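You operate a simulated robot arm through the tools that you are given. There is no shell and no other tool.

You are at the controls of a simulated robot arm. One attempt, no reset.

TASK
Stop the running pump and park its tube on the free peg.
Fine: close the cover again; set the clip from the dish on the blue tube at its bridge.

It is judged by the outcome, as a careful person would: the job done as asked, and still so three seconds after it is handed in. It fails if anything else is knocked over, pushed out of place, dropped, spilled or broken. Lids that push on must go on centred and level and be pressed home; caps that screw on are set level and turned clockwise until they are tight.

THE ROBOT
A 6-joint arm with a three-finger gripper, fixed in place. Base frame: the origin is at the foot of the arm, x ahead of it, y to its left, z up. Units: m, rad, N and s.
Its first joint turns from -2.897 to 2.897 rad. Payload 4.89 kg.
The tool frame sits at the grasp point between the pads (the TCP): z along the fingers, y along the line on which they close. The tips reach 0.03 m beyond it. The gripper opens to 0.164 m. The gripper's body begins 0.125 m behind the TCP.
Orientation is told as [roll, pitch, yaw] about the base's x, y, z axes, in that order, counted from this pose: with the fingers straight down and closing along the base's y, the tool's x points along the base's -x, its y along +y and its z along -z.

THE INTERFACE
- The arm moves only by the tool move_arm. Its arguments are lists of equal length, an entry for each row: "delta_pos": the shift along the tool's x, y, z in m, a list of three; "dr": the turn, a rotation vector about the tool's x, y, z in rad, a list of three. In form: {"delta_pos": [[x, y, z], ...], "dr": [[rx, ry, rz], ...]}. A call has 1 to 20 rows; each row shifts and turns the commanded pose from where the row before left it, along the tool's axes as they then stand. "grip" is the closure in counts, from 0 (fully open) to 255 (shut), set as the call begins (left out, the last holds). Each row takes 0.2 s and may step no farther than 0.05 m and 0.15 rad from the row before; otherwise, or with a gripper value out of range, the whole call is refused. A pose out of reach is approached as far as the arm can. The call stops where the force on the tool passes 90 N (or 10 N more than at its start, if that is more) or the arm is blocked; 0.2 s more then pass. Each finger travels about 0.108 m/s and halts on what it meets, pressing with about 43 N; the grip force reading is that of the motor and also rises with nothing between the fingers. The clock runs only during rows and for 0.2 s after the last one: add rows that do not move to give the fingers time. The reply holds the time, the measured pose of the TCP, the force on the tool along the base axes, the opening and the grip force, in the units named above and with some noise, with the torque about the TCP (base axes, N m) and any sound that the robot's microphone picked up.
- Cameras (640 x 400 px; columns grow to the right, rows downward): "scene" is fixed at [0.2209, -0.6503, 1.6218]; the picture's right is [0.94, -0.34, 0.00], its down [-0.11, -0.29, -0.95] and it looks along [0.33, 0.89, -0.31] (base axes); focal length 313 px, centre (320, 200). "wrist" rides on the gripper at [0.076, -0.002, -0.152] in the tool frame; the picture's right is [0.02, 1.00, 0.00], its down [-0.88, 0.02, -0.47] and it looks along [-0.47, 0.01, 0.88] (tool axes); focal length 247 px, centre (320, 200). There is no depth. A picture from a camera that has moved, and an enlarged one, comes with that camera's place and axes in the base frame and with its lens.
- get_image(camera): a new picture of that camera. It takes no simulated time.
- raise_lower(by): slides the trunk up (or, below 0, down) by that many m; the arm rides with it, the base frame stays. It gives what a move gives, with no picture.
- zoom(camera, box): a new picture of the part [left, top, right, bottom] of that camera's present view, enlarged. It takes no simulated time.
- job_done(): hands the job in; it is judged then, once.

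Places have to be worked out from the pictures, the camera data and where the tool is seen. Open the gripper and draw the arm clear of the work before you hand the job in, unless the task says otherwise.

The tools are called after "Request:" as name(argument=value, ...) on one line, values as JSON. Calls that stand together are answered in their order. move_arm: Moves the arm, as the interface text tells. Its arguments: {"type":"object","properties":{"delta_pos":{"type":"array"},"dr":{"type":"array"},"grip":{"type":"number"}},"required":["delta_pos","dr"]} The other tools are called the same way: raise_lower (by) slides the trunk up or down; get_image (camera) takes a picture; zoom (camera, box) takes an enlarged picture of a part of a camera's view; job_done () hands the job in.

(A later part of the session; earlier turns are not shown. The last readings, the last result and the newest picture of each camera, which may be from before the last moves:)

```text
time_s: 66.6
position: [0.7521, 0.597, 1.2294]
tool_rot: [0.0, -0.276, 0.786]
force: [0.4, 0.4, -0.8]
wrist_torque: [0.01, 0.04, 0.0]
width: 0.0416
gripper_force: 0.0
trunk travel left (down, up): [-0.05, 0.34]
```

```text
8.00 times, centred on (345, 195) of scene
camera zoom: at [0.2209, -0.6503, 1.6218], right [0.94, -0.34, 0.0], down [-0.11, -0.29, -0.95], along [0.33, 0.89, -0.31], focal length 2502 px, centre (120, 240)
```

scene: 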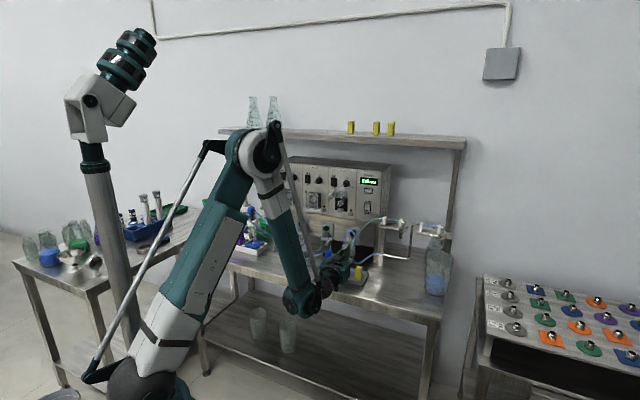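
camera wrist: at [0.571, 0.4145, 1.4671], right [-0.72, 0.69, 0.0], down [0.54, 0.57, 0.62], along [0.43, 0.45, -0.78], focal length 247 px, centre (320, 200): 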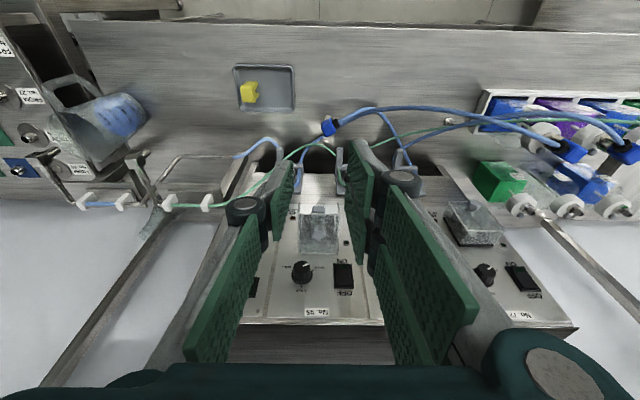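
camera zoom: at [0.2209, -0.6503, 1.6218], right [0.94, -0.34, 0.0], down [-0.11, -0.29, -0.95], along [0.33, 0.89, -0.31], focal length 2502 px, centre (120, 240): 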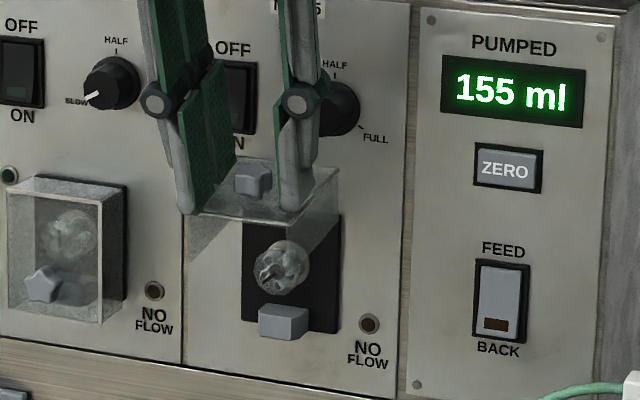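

Star is centred between the fingers; I close on it.

Request:
move_arm(delta_pos=[[0, 0, 0], [0, 0, 0], [0, 0, 0]], dr=[[0, 0, 0], [0, 0, 0], [0, 0, 0]], grip=235)

Request:
zoom(camera="wrist", box=[220, 60, 420, 220])

```text
time_s: 67.4
position: [0.7514, 0.5965, 1.2295]
tool_rot: [0.0, -0.278, 0.784]
force: [0.4, -1.8, -1.8]
wrist_torque: [-0.36, -0.15, 0.01]
width: 0.0211
gripper_force: 44.7
trunk travel left (down, up): [-0.05, 0.34]
```

```text
2.50 times, centred on (320, 140) of wrist
camera zoom: at [0.6707, 0.5148, 1.3559], right [-0.72, 0.69, -0.01], down [0.49, 0.52, 0.7], along [0.49, 0.5, -0.72], focal length 617 px, centre (320, 350)
```

zoom: 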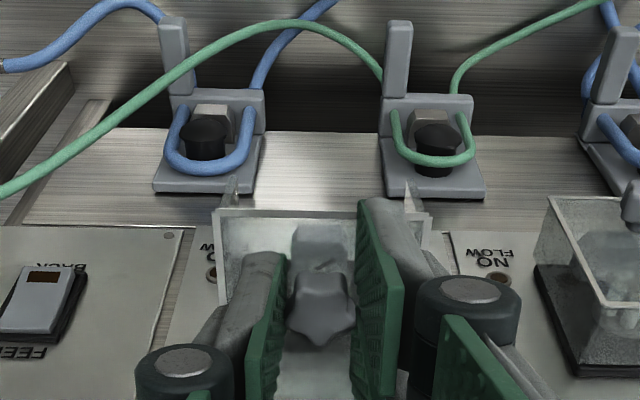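

Gripped. I swing it shut about the same hinge, 0.1 rad per row, five rows first.

Request:
move_arm(delta_pos=[[0.007, 0, 0.005], [0.007, 0, 0.005], [0.007, 0, 0.005], [0.007, 0, 0.005], [0.007, 0, 0.005], [0, 0, 0]], dr=[[0, -0.1, 0], [0, -0.1, 0], [0, -0.1, 0], [0, -0.1, 0], [0, -0.1, 0], [0, 0, 0]])

Request:
zoom(camera="scene", box=[310, 160, 380, 220])

```text
time_s: 68.8
position: [0.7378, 0.5818, 1.1921]
tool_rot: [0.0, -0.778, 0.784]
force: [4.5, 3.5, -8.8]
wrist_torque: [-0.64, 0.23, -0.09]
width: 0.0209
gripper_force: 45.0
trunk travel left (down, up): [-0.05, 0.34]
```

```text
6.67 times, centred on (345, 190) of scene
camera zoom: at [0.2209, -0.6503, 1.6218], right [0.94, -0.34, 0.0], down [-0.11, -0.29, -0.95], along [0.33, 0.89, -0.31], focal length 2085 px, centre (153, 267)
```

zoom: 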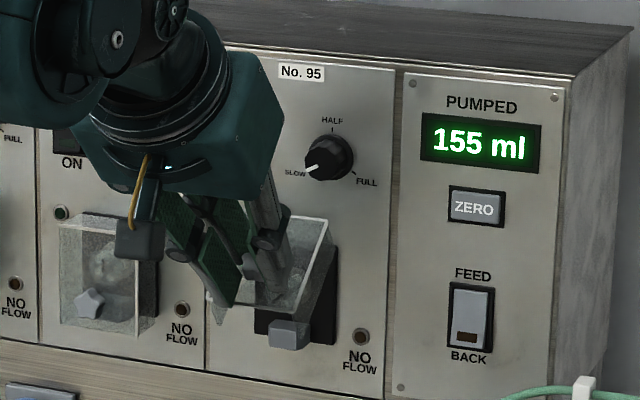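

Closing smoothly. Five more rows.

Request:
move_arm(delta_pos=[[0.007, 0, 0.005], [0.007, 0, 0.005], [0.007, 0, 0.005], [0.007, 0, 0.005], [0.007, 0, 0.005], [0, 0, 0]], dr=[[0, -0.1, 0], [0, -0.1, 0], [0, -0.1, 0], [0, -0.1, 0], [0, -0.1, 0], [0, 0, 0]])

Request:
zoom(camera="scene", box=[310, 160, 380, 220])

Request:
zoom(camera="wrist", box=[220, 60, 420, 220])

```text
time_s: 70.2
position: [0.7386, 0.5842, 1.1484]
tool_rot: [0.0, -1.279, 0.786]
force: [-2.5, -18.3, -9.8]
wrist_torque: [-0.58, 0.15, -0.59]
width: 0.0208
gripper_force: 45.1
trunk travel left (down, up): [-0.05, 0.34]
```

```text
6.67 times, centred on (345, 190) of scene
camera zoom: at [0.2209, -0.6503, 1.6218], right [0.94, -0.34, 0.0], down [-0.11, -0.29, -0.95], along [0.33, 0.89, -0.31], focal length 2085 px, centre (153, 267)
```

zoom: 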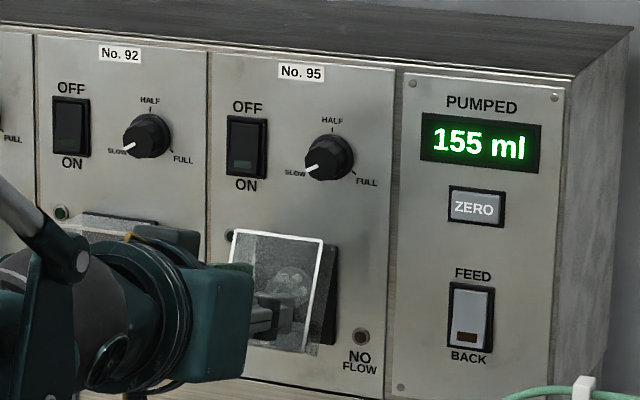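

```text
2.50 times, centred on (320, 140) of wrist
camera zoom: at [0.6208, 0.4648, 1.1209], right [-0.71, 0.7, -0.02], down [-0.15, -0.13, 0.98], along [0.69, 0.7, 0.2], focal length 617 px, centre (320, 350)
```

zoom: 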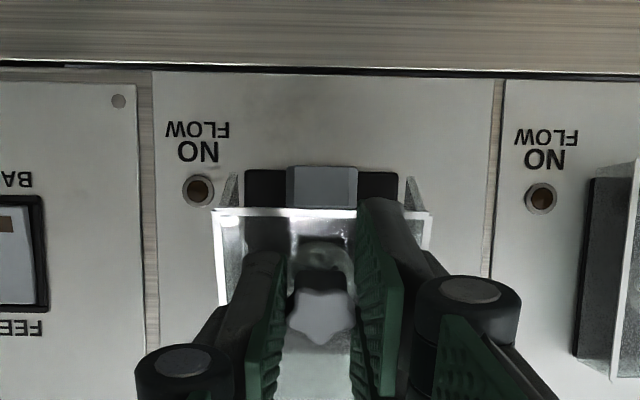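

Nearly closed. Three more rows with a slightly smaller inward component.

Request:
move_arm(delta_pos=[[0.0068, 0, 0.0042], [0.0068, 0, 0.0045], [0, 0, 0]], dr=[[0, -0.1, 0], [0, -0.1, 0], [0, 0, 0]])

Request:
zoom(camera="scene", box=[310, 160, 380, 220])

Request:
zoom(camera="wrist", box=[220, 60, 420, 220])

```text
time_s: 71.0
position: [0.7436, 0.5891, 1.1341]
tool_rot: [-0.001, -1.48, 0.785]
force: [11.6, -2.0, 4.1]
wrist_torque: [-0.1, -0.22, -0.65]
width: 0.0209
gripper_force: 44.8
trunk travel left (down, up): [-0.05, 0.34]
```

```text
6.67 times, centred on (345, 190) of scene
camera zoom: at [0.2209, -0.6503, 1.6218], right [0.94, -0.34, 0.0], down [-0.11, -0.29, -0.95], along [0.33, 0.89, -0.31], focal length 2085 px, centre (153, 267)
```

zoom: 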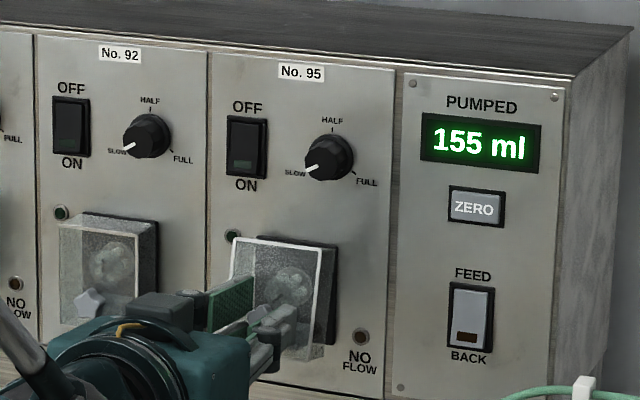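

```text
2.50 times, centred on (320, 140) of wrist
camera zoom: at [0.6314, 0.4756, 1.0729], right [-0.71, 0.71, -0.02], down [-0.29, -0.26, 0.92], along [0.64, 0.66, 0.39], focal length 617 px, centre (320, 350)
```

zoom: 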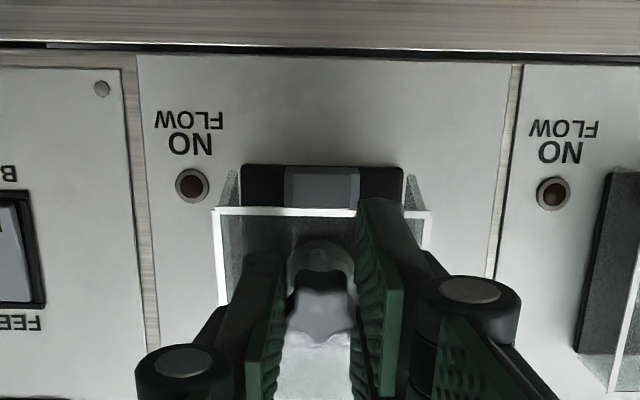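

Almost shut (~0.1 rad left). I finish the rotation, then press home along the panel normal while watching force and sound.

Request:
move_arm(delta_pos=[[0.0066, 0, 0.0042], [0, 0, 0.002], [0, 0, 0.002], [0, 0, 0]], dr=[[0, -0.09, 0], [0, 0, 0], [0, 0, 0], [0, 0, 0]])

Request:
zoom(camera="scene", box=[320, 180, 370, 220])

Request:
zoom(camera="wrist", box=[220, 60, 420, 220])

```text
time_s: 72.0
position: [0.7483, 0.5918, 1.1269]
tool_rot: [-0.033, -1.568, 0.818]
force: [-19.6, -29.5, -32.6]
wrist_torque: [-0.51, 0.46, -0.34]
width: 0.0205
gripper_force: 45.0
trunk travel left (down, up): [-0.05, 0.34]
```

```text
10.00 times, centred on (345, 200) of scene
camera zoom: at [0.2209, -0.6503, 1.6218], right [0.94, -0.34, 0.0], down [-0.11, -0.29, -0.95], along [0.33, 0.89, -0.31], focal length 3128 px, centre (70, 200)
```

zoom: 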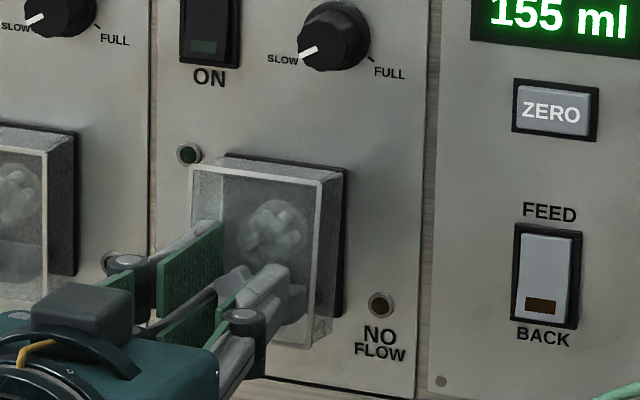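

```text
2.50 times, centred on (320, 140) of wrist
camera zoom: at [0.6404, 0.4842, 1.0516], right [-0.71, 0.71, -0.02], down [-0.35, -0.32, 0.88], along [0.62, 0.63, 0.47], focal length 617 px, centre (320, 350)
```

zoom: 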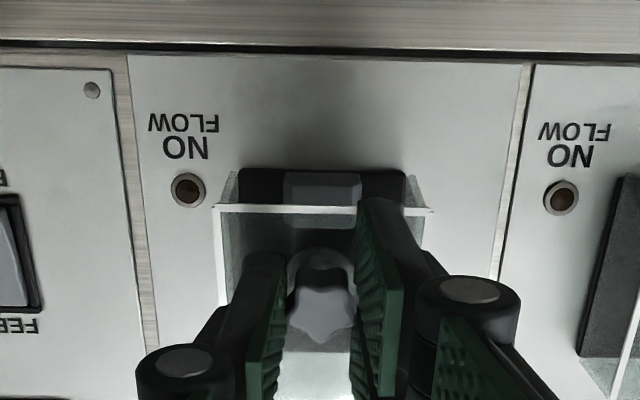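

Reaction is along the radial (toward the hinge), so I still need the tangential part: move down 4 mm and in 1.5 mm.

Request:
move_arm(delta_pos=[[0.002, 0, 0.0005], [0.002, 0, 0.001], [0, 0, 0]], dr=[[0, 0, 0], [0, 0, 0], [0, 0, 0]])

Request:
zoom(camera="scene", box=[320, 180, 370, 220])

Request:
zoom(camera="wrist", box=[220, 60, 420, 220])

```text
time_s: 72.8
position: [0.7509, 0.5951, 1.125]
tool_rot: [0.104, -1.57, 0.68]
force: [12.8, 0.8, 23.2]
wrist_torque: [0.82, -0.92, -0.12]
width: 0.0203
gripper_force: 45.0
trunk travel left (down, up): [-0.05, 0.34]
```

```text
10.00 times, centred on (345, 200) of scene
camera zoom: at [0.2209, -0.6503, 1.6218], right [0.94, -0.34, 0.0], down [-0.11, -0.29, -0.95], along [0.33, 0.89, -0.31], focal length 3128 px, centre (70, 200)
```

zoom: 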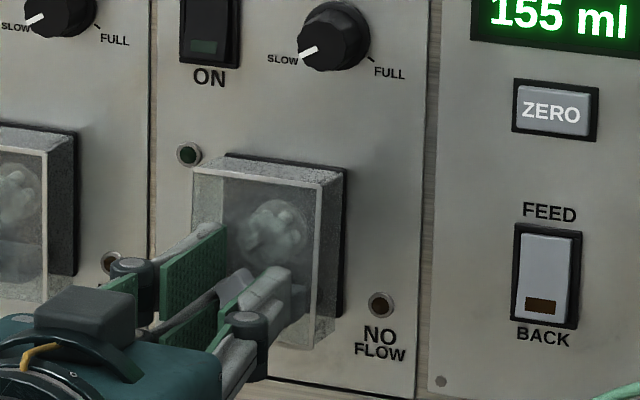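

```text
2.50 times, centred on (320, 140) of wrist
camera zoom: at [0.6426, 0.4865, 1.0492], right [-0.71, 0.71, -0.02], down [-0.35, -0.32, 0.88], along [0.62, 0.63, 0.47], focal length 617 px, centre (320, 350)
```

zoom: 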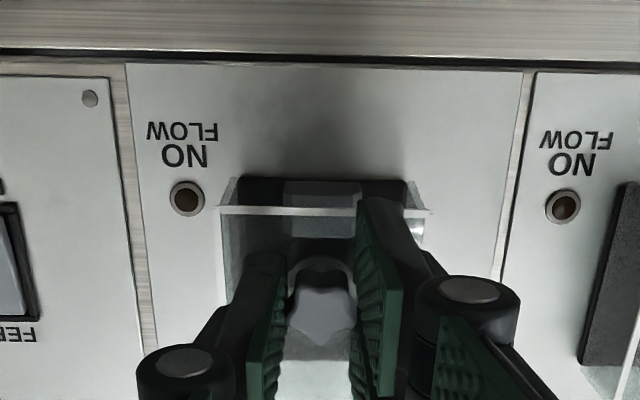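

Request:
move_arm(delta_pos=[[-0.0005, 0, 0.002], [0, 0, 0.002], [0, 0, 0]], dr=[[0, 0, 0], [0, 0, 0], [0, 0, 0]])

Request:
zoom(camera="scene", box=[320, 180, 370, 220])

```text
time_s: 73.6
position: [0.752, 0.5963, 1.124]
tool_rot: [0.006, -1.569, 0.78]
force: [-5.7, -24.8, -6.5]
wrist_torque: [0.51, -0.44, -0.26]
width: 0.0199
gripper_force: 45.0
trunk travel left (down, up): [-0.05, 0.34]
```

```text
10.00 times, centred on (345, 200) of scene
camera zoom: at [0.2209, -0.6503, 1.6218], right [0.94, -0.34, 0.0], down [-0.11, -0.29, -0.95], along [0.33, 0.89, -0.31], focal length 3128 px, centre (70, 200)
```

zoom: 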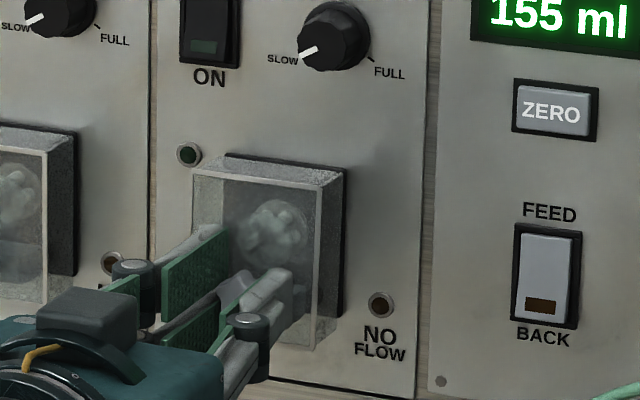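

Pressing against ~22 N now. I push 2 mm more, then release and back off to inspect whether it is fully shut.

Request:
move_arm(delta_pos=[[0, 0.001, 0.002], [0, 0, 0]], dr=[[0, 0, 0], [0, 0, 0]])

Request:
move_arm(delta_pos=[[0, 0, 0], [0, 0, 0], [0, 0, 0]], dr=[[0, 0, 0], [0, 0, 0], [0, 0, 0]], grip=170)

Request:
move_arm(delta_pos=[[0, 0, -0.02], [0, 0, -0.04], [0, 0, -0.04], [0, 0, 0]], dr=[[0, 0, 0], [0, 0, 0], [0, 0, 0], [0, 0, 0]])

Request:
zoom(camera="scene", box=[320, 180, 370, 220])

Request:
zoom(camera="wrist", box=[220, 60, 420, 220])

```text
time_s: 74.2
position: [0.7539, 0.5974, 1.123]
tool_rot: [0.126, -1.569, 0.657]
force: [-8.3, -39.4, -34.4]
wrist_torque: [-0.26, 0.25, -0.33]
width: 0.0201
gripper_force: 44.8
trunk travel left (down, up): [-0.05, 0.34]
```

```text
time_s: 75.0
position: [0.7522, 0.6001, 1.1243]
tool_rot: [-0.096, -1.567, 0.885]
force: [0.8, -0.3, -0.9]
wrist_torque: [-0.02, -0.02, -0.03]
width: 0.0546
gripper_force: 0.1
trunk travel left (down, up): [-0.05, 0.34]
```

```text
time_s: 76.0
position: [0.68, 0.528, 1.1242]
tool_rot: [-0.074, -1.567, 0.857]
force: [0.5, 0.9, -0.2]
wrist_torque: [0.02, -0.04, 0.0]
width: 0.0546
gripper_force: 0.0
trunk travel left (down, up): [-0.05, 0.34]
```

```text
10.00 times, centred on (345, 200) of scene
camera zoom: at [0.2209, -0.6503, 1.6218], right [0.94, -0.34, 0.0], down [-0.11, -0.29, -0.95], along [0.33, 0.89, -0.31], focal length 3128 px, centre (70, 200)
```

zoom: 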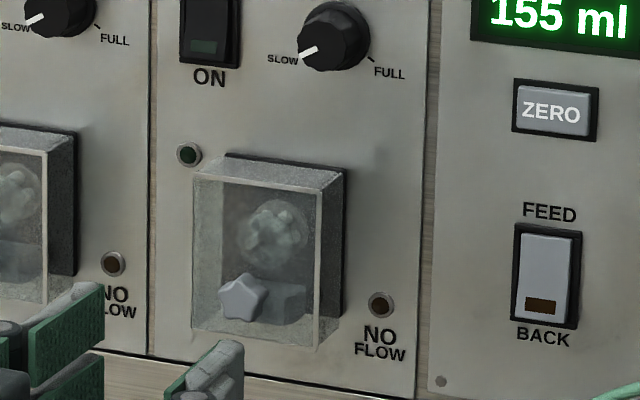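

```text
2.50 times, centred on (320, 140) of wrist
camera zoom: at [0.573, 0.4201, 1.0481], right [-0.71, 0.71, -0.02], down [-0.35, -0.32, 0.88], along [0.62, 0.63, 0.47], focal length 617 px, centre (320, 350)
```

zoom: 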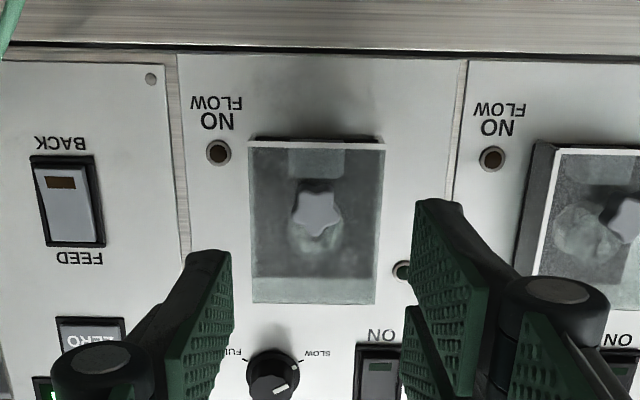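

The cover's outline matches its original closed position (within 0.2 mrad), so it is shut. Now the clip: I look closely at the clip, the bridge and the spare clips on the shelf.

Request:
zoom(camera="scene", box=[335, 255, 375, 290])

Request:
zoom(camera="scene", box=[405, 210, 455, 250])

Request:
zoom(camera="scene", box=[340, 110, 405, 145])

Request:
get_image(camera="scene")

```text
11.43 times, centred on (355, 272) of scene
camera zoom: at [0.2209, -0.6503, 1.6218], right [0.94, -0.34, 0.0], down [-0.11, -0.29, -0.95], along [0.33, 0.89, -0.31], focal length 3574 px, centre (-80, -629)
```

zoom: 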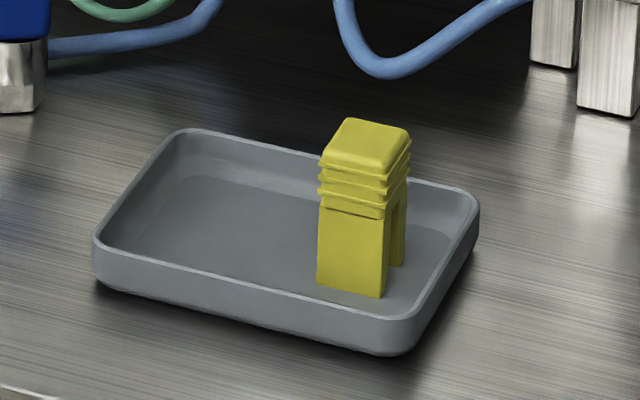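

```text
10.00 times, centred on (430, 230) of scene
camera zoom: at [0.2209, -0.6503, 1.6218], right [0.94, -0.34, 0.0], down [-0.11, -0.29, -0.95], along [0.33, 0.89, -0.31], focal length 3128 px, centre (-780, -100)
```

zoom: 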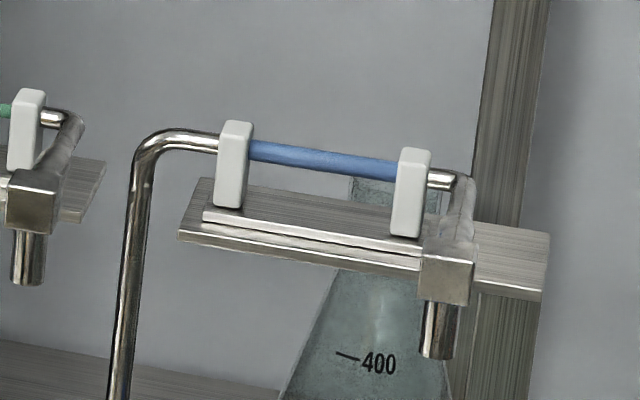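

```text
9.85 times, centred on (372, 128) of scene
camera zoom: at [0.2209, -0.6503, 1.6218], right [0.94, -0.34, 0.0], down [-0.11, -0.29, -0.95], along [0.33, 0.89, -0.31], focal length 3080 px, centre (-197, 914)
```

zoom: 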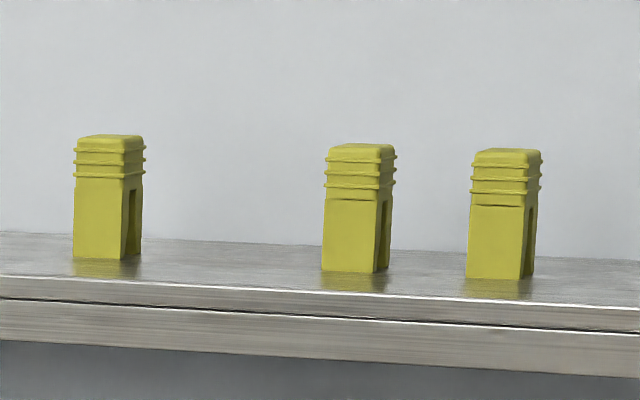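

```text
taken
```

scene: 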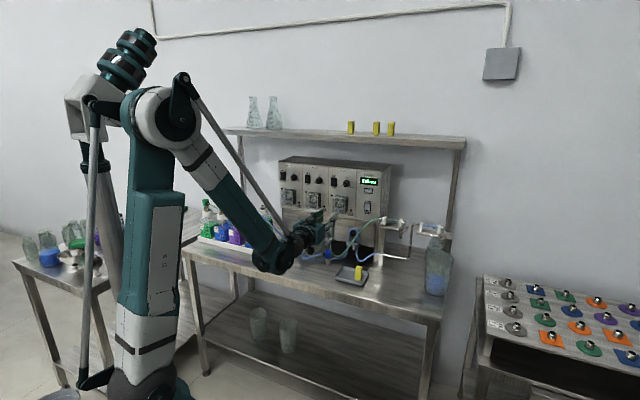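

The clip is an upright push-on block (~27×27×52 mm) with a slot at the bottom running along the bench direction — already parallel to the tube at the bridge. Because the bridge is ~1.13 m out, I'll hold it with the tool pitched ~40° down. I move to a viewing pose in front of the clip.

Request:
move_arm(delta_pos=[[0.02, -0.0312, -0.0228], [0.02, -0.0312, -0.0228], [0.02, -0.0312, -0.0228], [0.02, -0.0312, -0.0228], [0.02, -0.0312, -0.0228], [0, 0, 0], [0, 0, 0], [0, 0, 0], [0, 0, 0], [0, 0, 0], [0, 0, 0]], dr=[[0, 0, 0], [0, 0, 0], [0, 0, 0], [0, 0, 0], [0, 0, 0], [0, 0.14, 0], [0, 0.14, 0], [0, 0.14, 0], [0, 0.14, 0], [0, 0.14, 0], [0, 0, 0]])

Request:
get_image(camera="wrist")

Request:
zoom(camera="wrist", box=[240, 60, 400, 180])

Request:
zoom(camera="scene", box=[290, 200, 410, 300])

```text
time_s: 78.4
position: [0.7104, 0.3374, 1.0246]
tool_rot: [0.001, -0.866, 0.785]
force: [0.6, -0.3, 0.4]
wrist_torque: [0.01, 0.0, 0.01]
width: 0.0547
gripper_force: 0.1
trunk travel left (down, up): [-0.05, 0.34]
```

```text
taken
camera wrist: at [0.5943, 0.2203, 1.0651], right [-0.72, 0.7, -0.02], down [0.13, 0.16, 0.98], along [0.68, 0.7, -0.21], focal length 247 px, centre (320, 200)
```

wrist: 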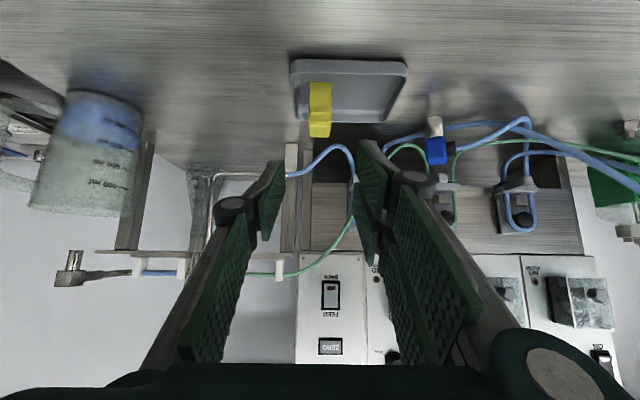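

```text
3.33 times, centred on (320, 120) of wrist
camera zoom: at [0.5943, 0.2203, 1.0651], right [-0.72, 0.7, -0.02], down [0.13, 0.16, 0.98], along [0.68, 0.7, -0.21], focal length 823 px, centre (320, 467)
```

zoom: 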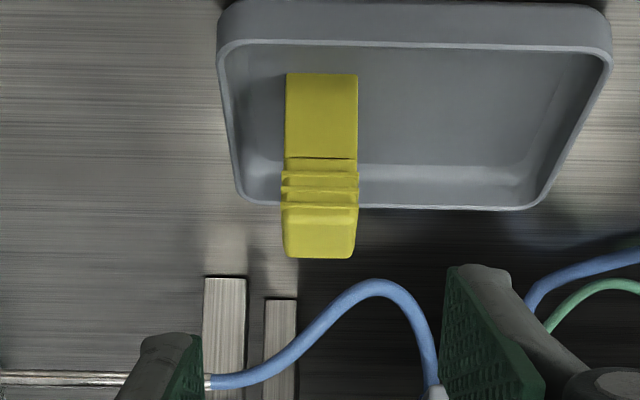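

```text
4.00 times, centred on (350, 250) of scene
camera zoom: at [0.2209, -0.6503, 1.6218], right [0.94, -0.34, 0.0], down [-0.11, -0.29, -0.95], along [0.33, 0.89, -0.31], focal length 1251 px, centre (200, 0)
```

zoom: 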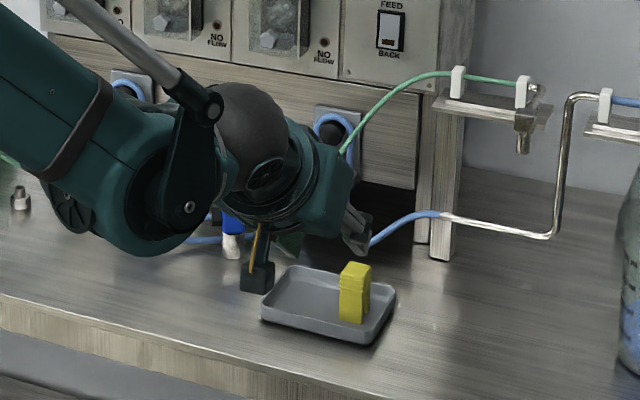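

Clip located: u 0.251–0.277, n 0.839–0.864, z 0.860–0.919 (head from 0.894 up), aligned with the bench. I approach along the tool axis, stopping 30 mm short to check.

Request:
move_arm(delta_pos=[[0.009, 0, 0.0217], [0.009, 0, 0.0217], [0, 0, 0.035], [0, 0, 0.035], [0, 0, 0]], dr=[[0, 0, 0], [0, 0, 0], [0, 0, 0], [0, 0, 0], [0, 0, 0]])

Request:
zoom(camera="wrist", box=[220, 40, 420, 200])

Request:
zoom(camera="scene", box=[325, 240, 385, 290])

```text
time_s: 79.6
position: [0.7642, 0.3895, 0.9368]
tool_rot: [-0.001, -0.867, 0.786]
force: [-0.3, -1.6, 0.5]
wrist_torque: [0.0, -0.01, 0.0]
width: 0.0548
gripper_force: 0.0
trunk travel left (down, up): [-0.05, 0.34]
```

```text
2.50 times, centred on (320, 120) of wrist
camera zoom: at [0.6475, 0.2732, 0.9778], right [-0.72, 0.7, -0.02], down [0.13, 0.16, 0.98], along [0.68, 0.7, -0.21], focal length 617 px, centre (320, 400)
```

zoom: 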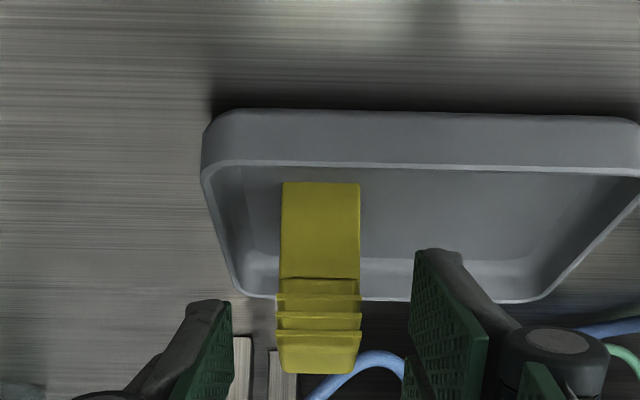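

```text
8.00 times, centred on (355, 265) of scene
camera zoom: at [0.2209, -0.6503, 1.6218], right [0.94, -0.34, 0.0], down [-0.11, -0.29, -0.95], along [0.33, 0.89, -0.31], focal length 2502 px, centre (40, -320)
```

zoom: 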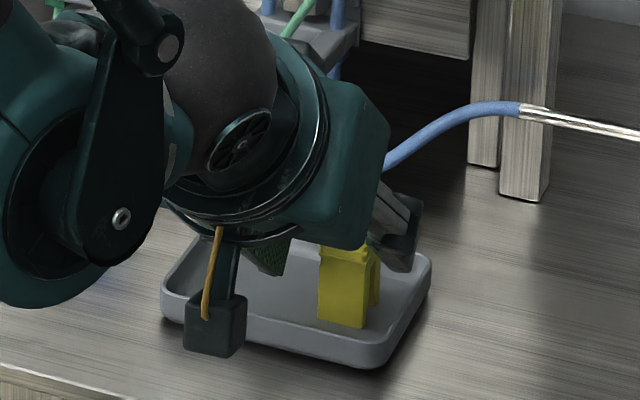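

Centred. I advance the last 29 mm and close on the clip's head.

Request:
move_arm(delta_pos=[[0, 0, 0.015], [0, 0, 0.0145], [0, 0, 0]], dr=[[0, 0, 0], [0, 0, 0], [0, 0, 0]])

Request:
zoom(camera="wrist", box=[220, 60, 420, 220])

```text
time_s: 80.4
position: [0.78, 0.4063, 0.9193]
tool_rot: [0.0, -0.866, 0.785]
force: [-0.3, -0.9, 0.1]
wrist_torque: [-0.01, -0.03, -0.04]
width: 0.0547
gripper_force: 0.0
trunk travel left (down, up): [-0.05, 0.34]
```

```text
2.50 times, centred on (320, 140) of wrist
camera zoom: at [0.6631, 0.2893, 0.9596], right [-0.72, 0.7, -0.02], down [0.13, 0.16, 0.98], along [0.68, 0.7, -0.21], focal length 617 px, centre (320, 350)
```

zoom: 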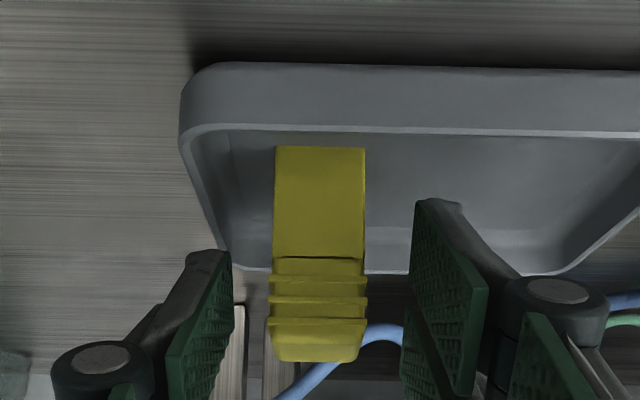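

Clip head lies between the pads. Close.

Request:
move_arm(delta_pos=[[0, 0, 0], [0, 0, 0], [0, 0, 0], [0, 0, 0]], dr=[[0, 0, 0], [0, 0, 0], [0, 0, 0], [0, 0, 0]], grip=250)

Request:
zoom(camera="wrist", box=[220, 60, 420, 220])

Request:
zoom(camera="scene", box=[325, 240, 385, 290])

```text
time_s: 81.4
position: [0.7807, 0.4058, 0.9182]
tool_rot: [-0.001, -0.869, 0.785]
force: [0.3, -0.1, -0.6]
wrist_torque: [0.0, -0.01, 0.01]
width: 0.025
gripper_force: 42.8
trunk travel left (down, up): [-0.05, 0.34]
```

```text
2.50 times, centred on (320, 140) of wrist
camera zoom: at [0.6631, 0.2893, 0.9596], right [-0.72, 0.7, -0.02], down [0.13, 0.16, 0.98], along [0.68, 0.7, -0.21], focal length 617 px, centre (320, 350)
```

zoom: 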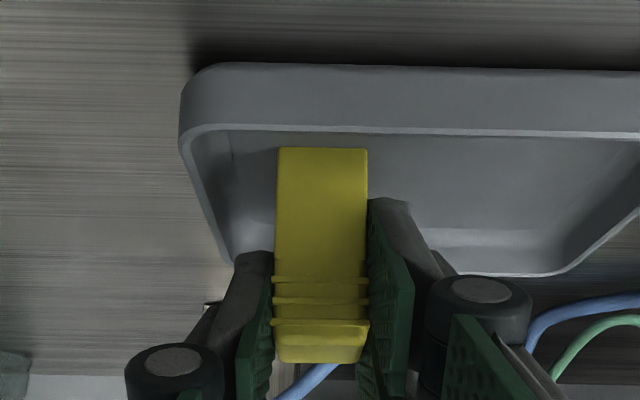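

```text
8.00 times, centred on (355, 265) of scene
camera zoom: at [0.2209, -0.6503, 1.6218], right [0.94, -0.34, 0.0], down [-0.11, -0.29, -0.95], along [0.33, 0.89, -0.31], focal length 2502 px, centre (40, -320)
```

zoom: 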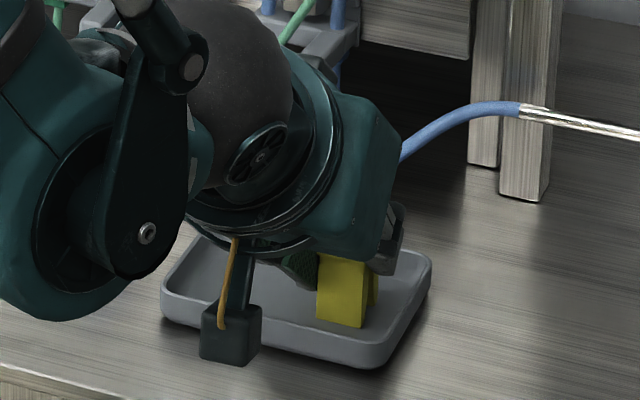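

Clip held (25 mm). I lift it straight up 0.2 m, then raise the trunk 0.2 m for reach at the bridge.

Request:
move_arm(delta_pos=[[-0.0153, 0, -0.0129], [-0.0305, 0, -0.0258], [-0.0305, 0, -0.0258], [-0.0305, 0, -0.0258], [-0.0305, 0, -0.0258], [0, 0, 0]], dr=[[0, 0, 0], [0, 0, 0], [0, 0, 0], [0, 0, 0], [0, 0, 0], [0, 0, 0]])

Request:
raise_lower(by=0.2)

Request:
get_image(camera="wrist")

Request:
get_image(camera="scene")

```text
time_s: 82.8
position: [0.7778, 0.4064, 1.1002]
tool_rot: [-0.001, -0.866, 0.787]
force: [-0.2, 0.3, -0.1]
wrist_torque: [0.01, 0.0, 0.02]
width: 0.025
gripper_force: 42.7
trunk travel left (down, up): [-0.05, 0.34]
```

```text
time_s: 85.0
position: [0.7774, 0.4055, 1.2993]
tool_rot: [0.0, -0.866, 0.786]
force: [-0.3, -0.3, 0.1]
wrist_torque: [-0.01, 0.01, 0.0]
width: 0.0252
gripper_force: 42.9
trunk travel left (down, up): [-0.25, 0.14]
```

```text
taken
camera wrist: at [0.6611, 0.2877, 1.3406], right [-0.72, 0.7, -0.02], down [0.13, 0.16, 0.98], along [0.68, 0.7, -0.21], focal length 247 px, centre (320, 200)
```

wrist: 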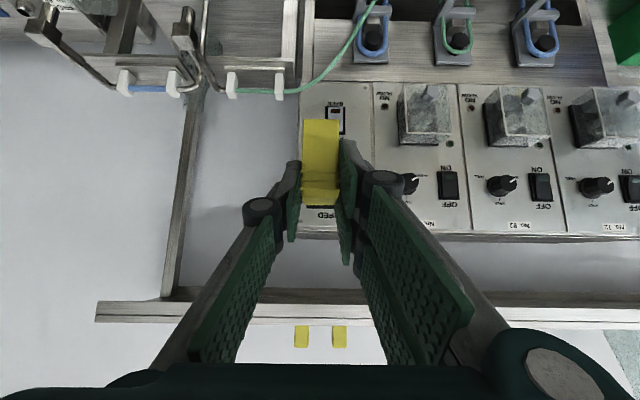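

```text
taken
```

scene: 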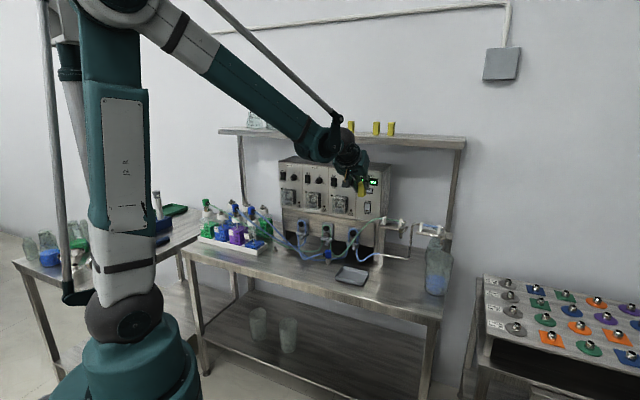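

Clip is held securely upright. I move right toward the bridge (u≈0.52) with stand-off and view it.

Request:
move_arm(delta_pos=[[0.0102, -0.043, 0.0008], [0.0102, -0.043, 0.0008], [0.0102, -0.043, 0.0008], [0.0102, -0.043, 0.0008], [0.0102, -0.043, 0.0008], [0.0102, -0.043, 0.0008], [0, 0, 0]], dr=[[0, 0, 0], [0, 0, 0], [0, 0, 0], [0, 0, 0], [0, 0, 0], [0, 0, 0], [0, 0, 0]])

Request:
get_image(camera="wrist")

Request:
zoom(camera="wrist", box=[220, 30, 420, 190])

Request:
zoom(camera="scene", box=[370, 170, 470, 260])

```text
time_s: 86.6
position: [0.9347, 0.1963, 1.252]
tool_rot: [-0.001, -0.868, 0.784]
force: [0.3, 0.3, -0.6]
wrist_torque: [0.08, 0.07, 0.12]
width: 0.025
gripper_force: 42.9
trunk travel left (down, up): [-0.25, 0.14]
```

```text
taken
camera wrist: at [0.8182, 0.0789, 1.2921], right [-0.72, 0.7, -0.02], down [0.13, 0.16, 0.98], along [0.68, 0.7, -0.21], focal length 247 px, centre (320, 200)
```

wrist: 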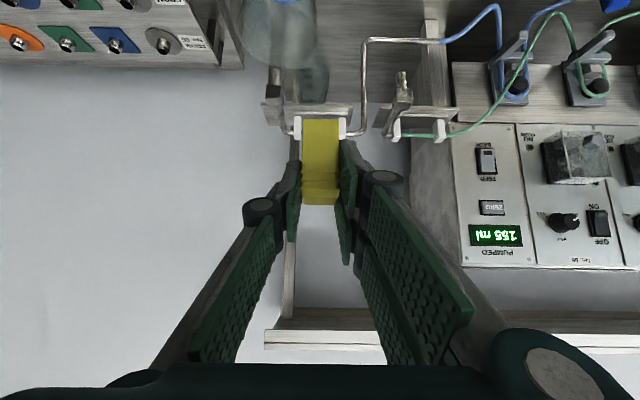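

```text
2.50 times, centred on (320, 110) of wrist
camera zoom: at [0.8182, 0.0789, 1.2921], right [-0.72, 0.7, -0.02], down [0.13, 0.16, 0.98], along [0.68, 0.7, -0.21], focal length 617 px, centre (320, 425)
```

zoom: 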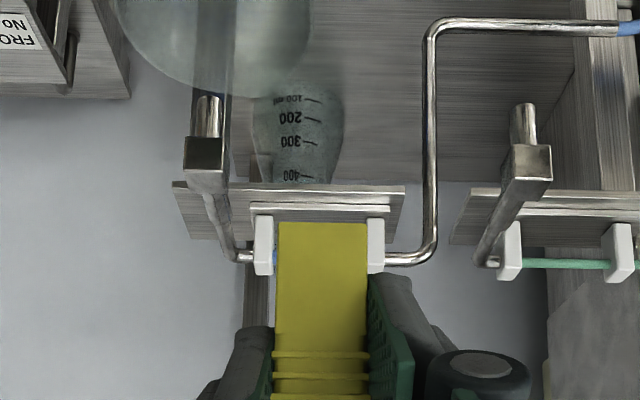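

```text
4.44 times, centred on (420, 215) of scene
camera zoom: at [0.2209, -0.6503, 1.6218], right [0.94, -0.34, 0.0], down [-0.11, -0.29, -0.95], along [0.33, 0.89, -0.31], focal length 1390 px, centre (-124, 133)
```

zoom: 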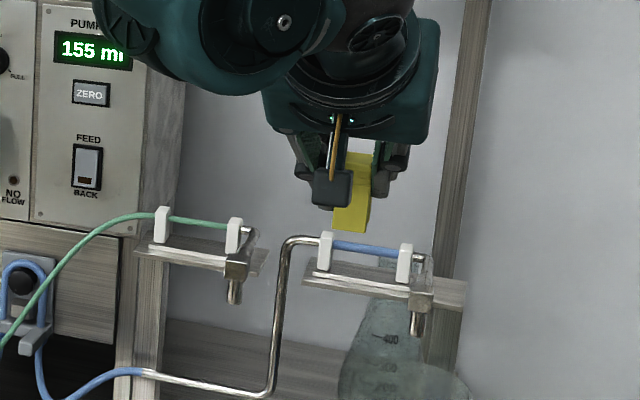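

Posts are at n≈1.00, u=0.4855 and 0.558 (mid 0.5217), tops z≈1.113; tube axis z≈1.10. I move to a hover in front/above, then re-measure the tube from the lower viewpoint.

Request:
move_arm(delta_pos=[[-0.0147, 0, 0.0367], [-0.0147, 0, 0.0367], [-0.0147, 0, 0.0367], [0, 0, 0]], dr=[[0, 0, 0], [0, 0, 0], [0, 0, 0], [0, 0, 0]])

Request:
zoom(camera="wrist", box=[220, 30, 420, 190])

Request:
zoom(camera="scene", box=[395, 190, 455, 240])

Request:
get_image(camera="scene")

```text
time_s: 87.6
position: [1.0123, 0.2794, 1.2122]
tool_rot: [0.001, -0.868, 0.786]
force: [1.3, 0.8, -2.5]
wrist_torque: [-0.01, 0.04, 0.01]
width: 0.0251
gripper_force: 43.1
trunk travel left (down, up): [-0.25, 0.14]
```

```text
2.50 times, centred on (320, 110) of wrist
camera zoom: at [0.8967, 0.1619, 1.2528], right [-0.72, 0.7, -0.02], down [0.13, 0.16, 0.98], along [0.68, 0.7, -0.21], focal length 617 px, centre (320, 425)
```

zoom: 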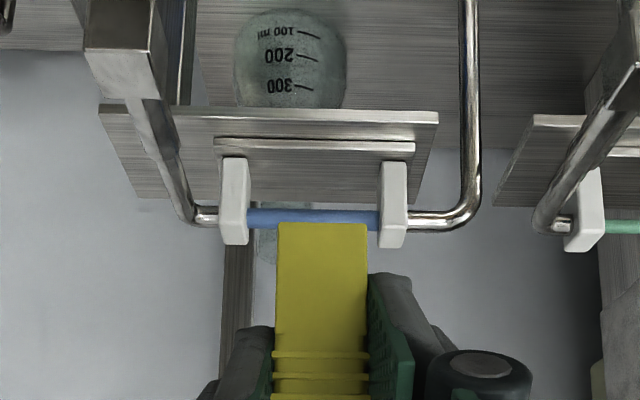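

```text
8.00 times, centred on (425, 215) of scene
camera zoom: at [0.2209, -0.6503, 1.6218], right [0.94, -0.34, 0.0], down [-0.11, -0.29, -0.95], along [0.33, 0.89, -0.31], focal length 2502 px, centre (-520, 80)
```

zoom: 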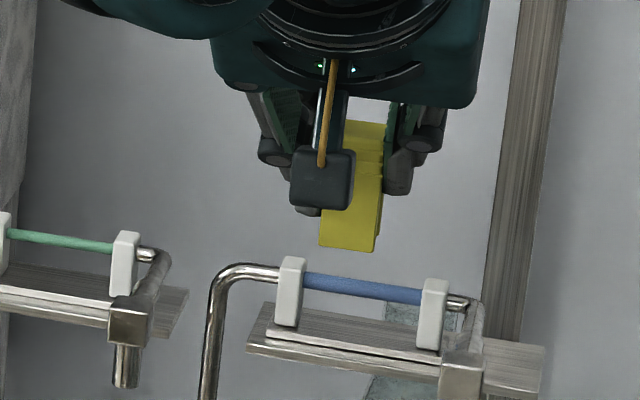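

```text
taken
```

scene: 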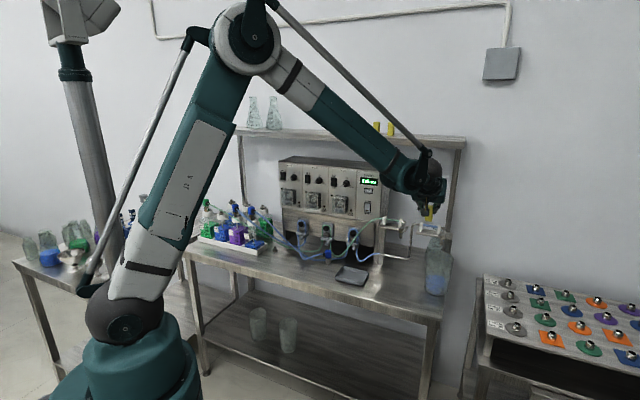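

Two-view measurement: tube axis at n≈1.0075, z≈1.098, mid-span u≈0.5217. I bring the clip to hover right above the tube (clip bottom ≈1.117).

Request:
move_arm(delta_pos=[[-0.008, -0.0015, 0.0285], [-0.008, -0.0015, 0.0285], [-0.0079, -0.0015, 0.0284], [0, 0, 0]], dr=[[0, 0, 0], [0, 0, 0], [0, 0, 0], [0, 0, 0]])

Request:
zoom(camera="wrist", box=[220, 60, 420, 220])

Request:
zoom(camera="scene", box=[405, 200, 450, 240])

```text
time_s: 88.6
position: [1.0776, 0.33, 1.1762]
tool_rot: [0.001, -0.868, 0.786]
force: [-0.1, 0.9, -0.3]
wrist_torque: [0.04, 0.02, 0.05]
width: 0.025
gripper_force: 43.0
trunk travel left (down, up): [-0.25, 0.14]
```

```text
2.50 times, centred on (320, 140) of wrist
camera zoom: at [0.9598, 0.2133, 1.2161], right [-0.72, 0.7, -0.02], down [0.13, 0.16, 0.98], along [0.68, 0.7, -0.21], focal length 617 px, centre (320, 350)
```

zoom: 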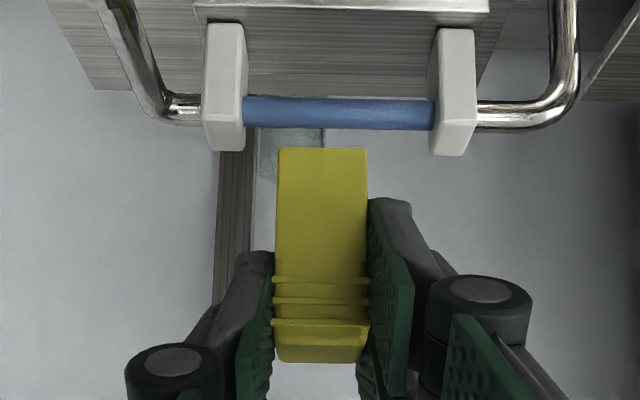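

```text
10.00 times, centred on (428, 220) of scene
camera zoom: at [0.2209, -0.6503, 1.6218], right [0.94, -0.34, 0.0], down [-0.11, -0.29, -0.95], along [0.33, 0.89, -0.31], focal length 3128 px, centre (-755, 0)
```

zoom: 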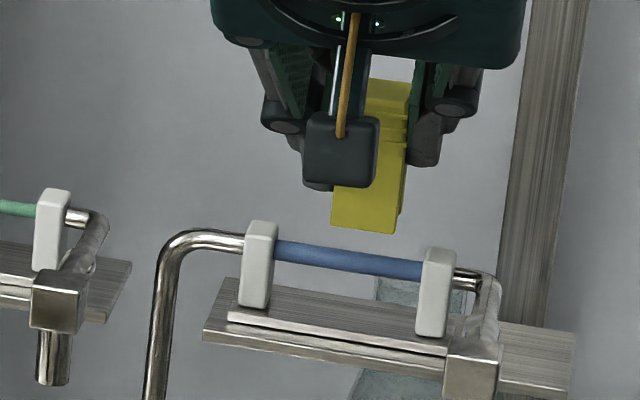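

The clip reads ~6 mm too far right of mid-span, so I shift left 6 mm and lower 10 mm (still above the tube), then compare clip and tube at high zoom from both cameras.

Request:
move_arm(delta_pos=[[0, 0.006, 0], [0.0076, 0, 0.0065], [0, 0, 0]], dr=[[0, 0, 0], [0, 0, 0], [0, 0, 0]])

Request:
zoom(camera="wrist", box=[280, 60, 380, 140])

Request:
zoom(camera="scene", box=[414, 214, 438, 234])

```text
time_s: 89.4
position: [1.0706, 0.3342, 1.1653]
tool_rot: [0.001, -0.868, 0.785]
force: [-0.1, 0.1, -0.1]
wrist_torque: [-0.01, -0.01, 0.04]
width: 0.0249
gripper_force: 42.5
trunk travel left (down, up): [-0.25, 0.14]
```

```text
5.00 times, centred on (330, 100) of wrist
camera zoom: at [0.9539, 0.2168, 1.2062], right [-0.72, 0.7, -0.02], down [0.13, 0.16, 0.98], along [0.68, 0.7, -0.21], focal length 1235 px, centre (270, 700)
```

zoom: 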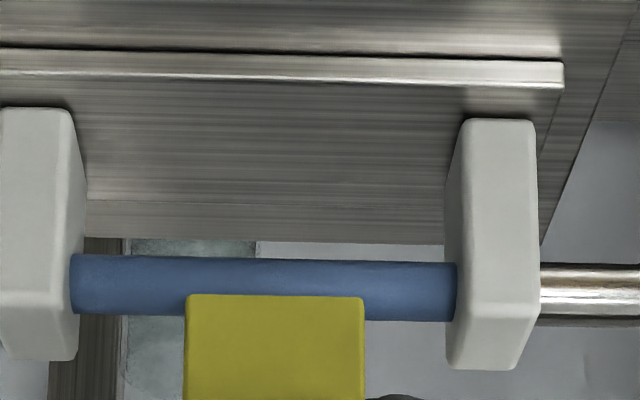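

```text
16.00 times, centred on (426, 224) of scene
camera zoom: at [0.2209, -0.6503, 1.6218], right [0.94, -0.34, 0.0], down [-0.11, -0.29, -0.95], along [0.33, 0.89, -0.31], focal length 5004 px, centre (-1376, -184)
```

zoom: 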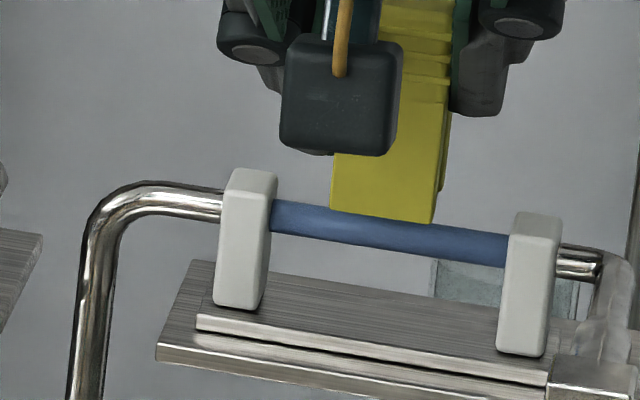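

Request:
zoom(camera="scene", box=[420, 219, 434, 228])

Request:
zoom(camera="wrist", box=[305, 105, 350, 130])

```text
16.00 times, centred on (427, 224) of scene
camera zoom: at [0.2209, -0.6503, 1.6218], right [0.94, -0.34, 0.0], down [-0.11, -0.29, -0.95], along [0.33, 0.89, -0.31], focal length 5004 px, centre (-1392, -176)
```

zoom: 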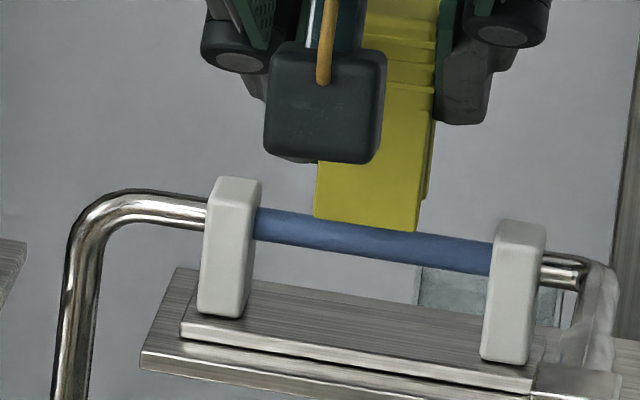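

```text
14.22 times, centred on (328, 118) of wrist
camera zoom: at [0.9539, 0.2168, 1.2062], right [-0.72, 0.7, -0.02], down [0.13, 0.16, 0.98], along [0.68, 0.7, -0.21], focal length 3513 px, centre (213, 1373)
```

zoom: 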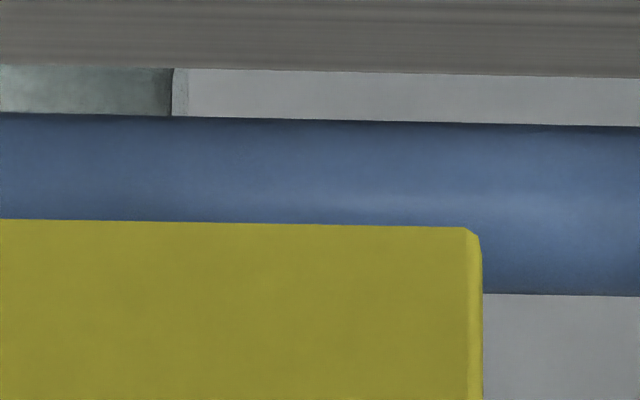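

Both views agree the tube axis is ~17 mm behind the clip's front face, i.e. the clip must go ~4 mm further in. I shift 4 mm in, 1.5 mm right, and start lowering gently, watching the force.

Request:
move_arm(delta_pos=[[-0.0026, -0.0015, 0.0031], [0, 0, 0], [0.0015, 0, 0.0013], [0.0015, 0, 0.0013], [0.0015, 0, 0.0013], [0, 0, 0]], dr=[[0, 0, 0], [0, 0, 0], [0, 0, 0], [0, 0, 0], [0, 0, 0], [0, 0, 0]])

Request:
zoom(camera="scene", box=[420, 219, 434, 228])

Request:
zoom(camera="wrist", box=[280, 60, 380, 140])

```text
time_s: 90.8
position: [1.0737, 0.3364, 1.1594]
tool_rot: [0.0, -0.867, 0.786]
force: [-0.1, 0.8, 0.0]
wrist_torque: [0.01, 0.01, 0.03]
width: 0.0251
gripper_force: 43.2
trunk travel left (down, up): [-0.25, 0.14]
```

```text
16.00 times, centred on (427, 224) of scene
camera zoom: at [0.2209, -0.6503, 1.6218], right [0.94, -0.34, 0.0], down [-0.11, -0.29, -0.95], along [0.33, 0.89, -0.31], focal length 5004 px, centre (-1392, -176)
```

zoom: 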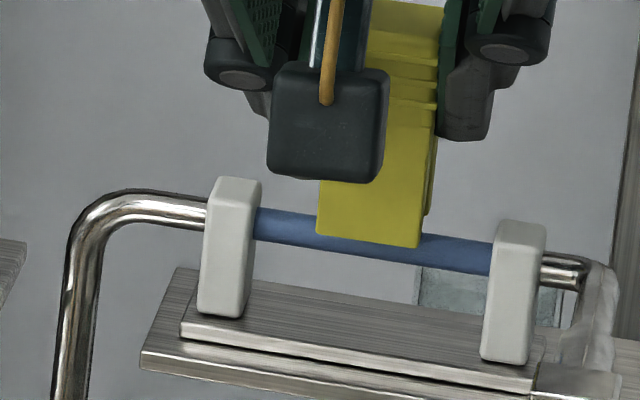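

```text
5.00 times, centred on (330, 100) of wrist
camera zoom: at [0.9573, 0.2191, 1.2002], right [-0.72, 0.7, -0.02], down [0.13, 0.16, 0.98], along [0.68, 0.7, -0.21], focal length 1235 px, centre (270, 700)
```

zoom: 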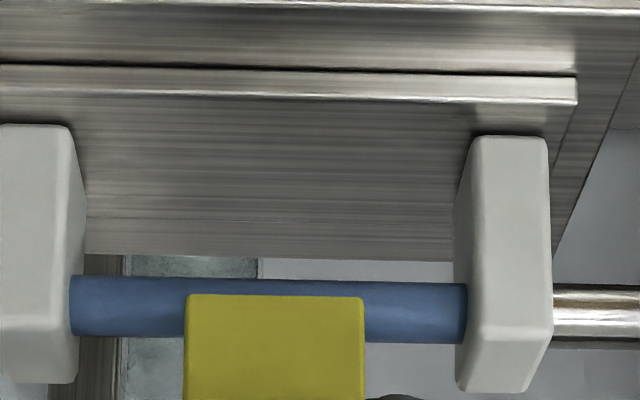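

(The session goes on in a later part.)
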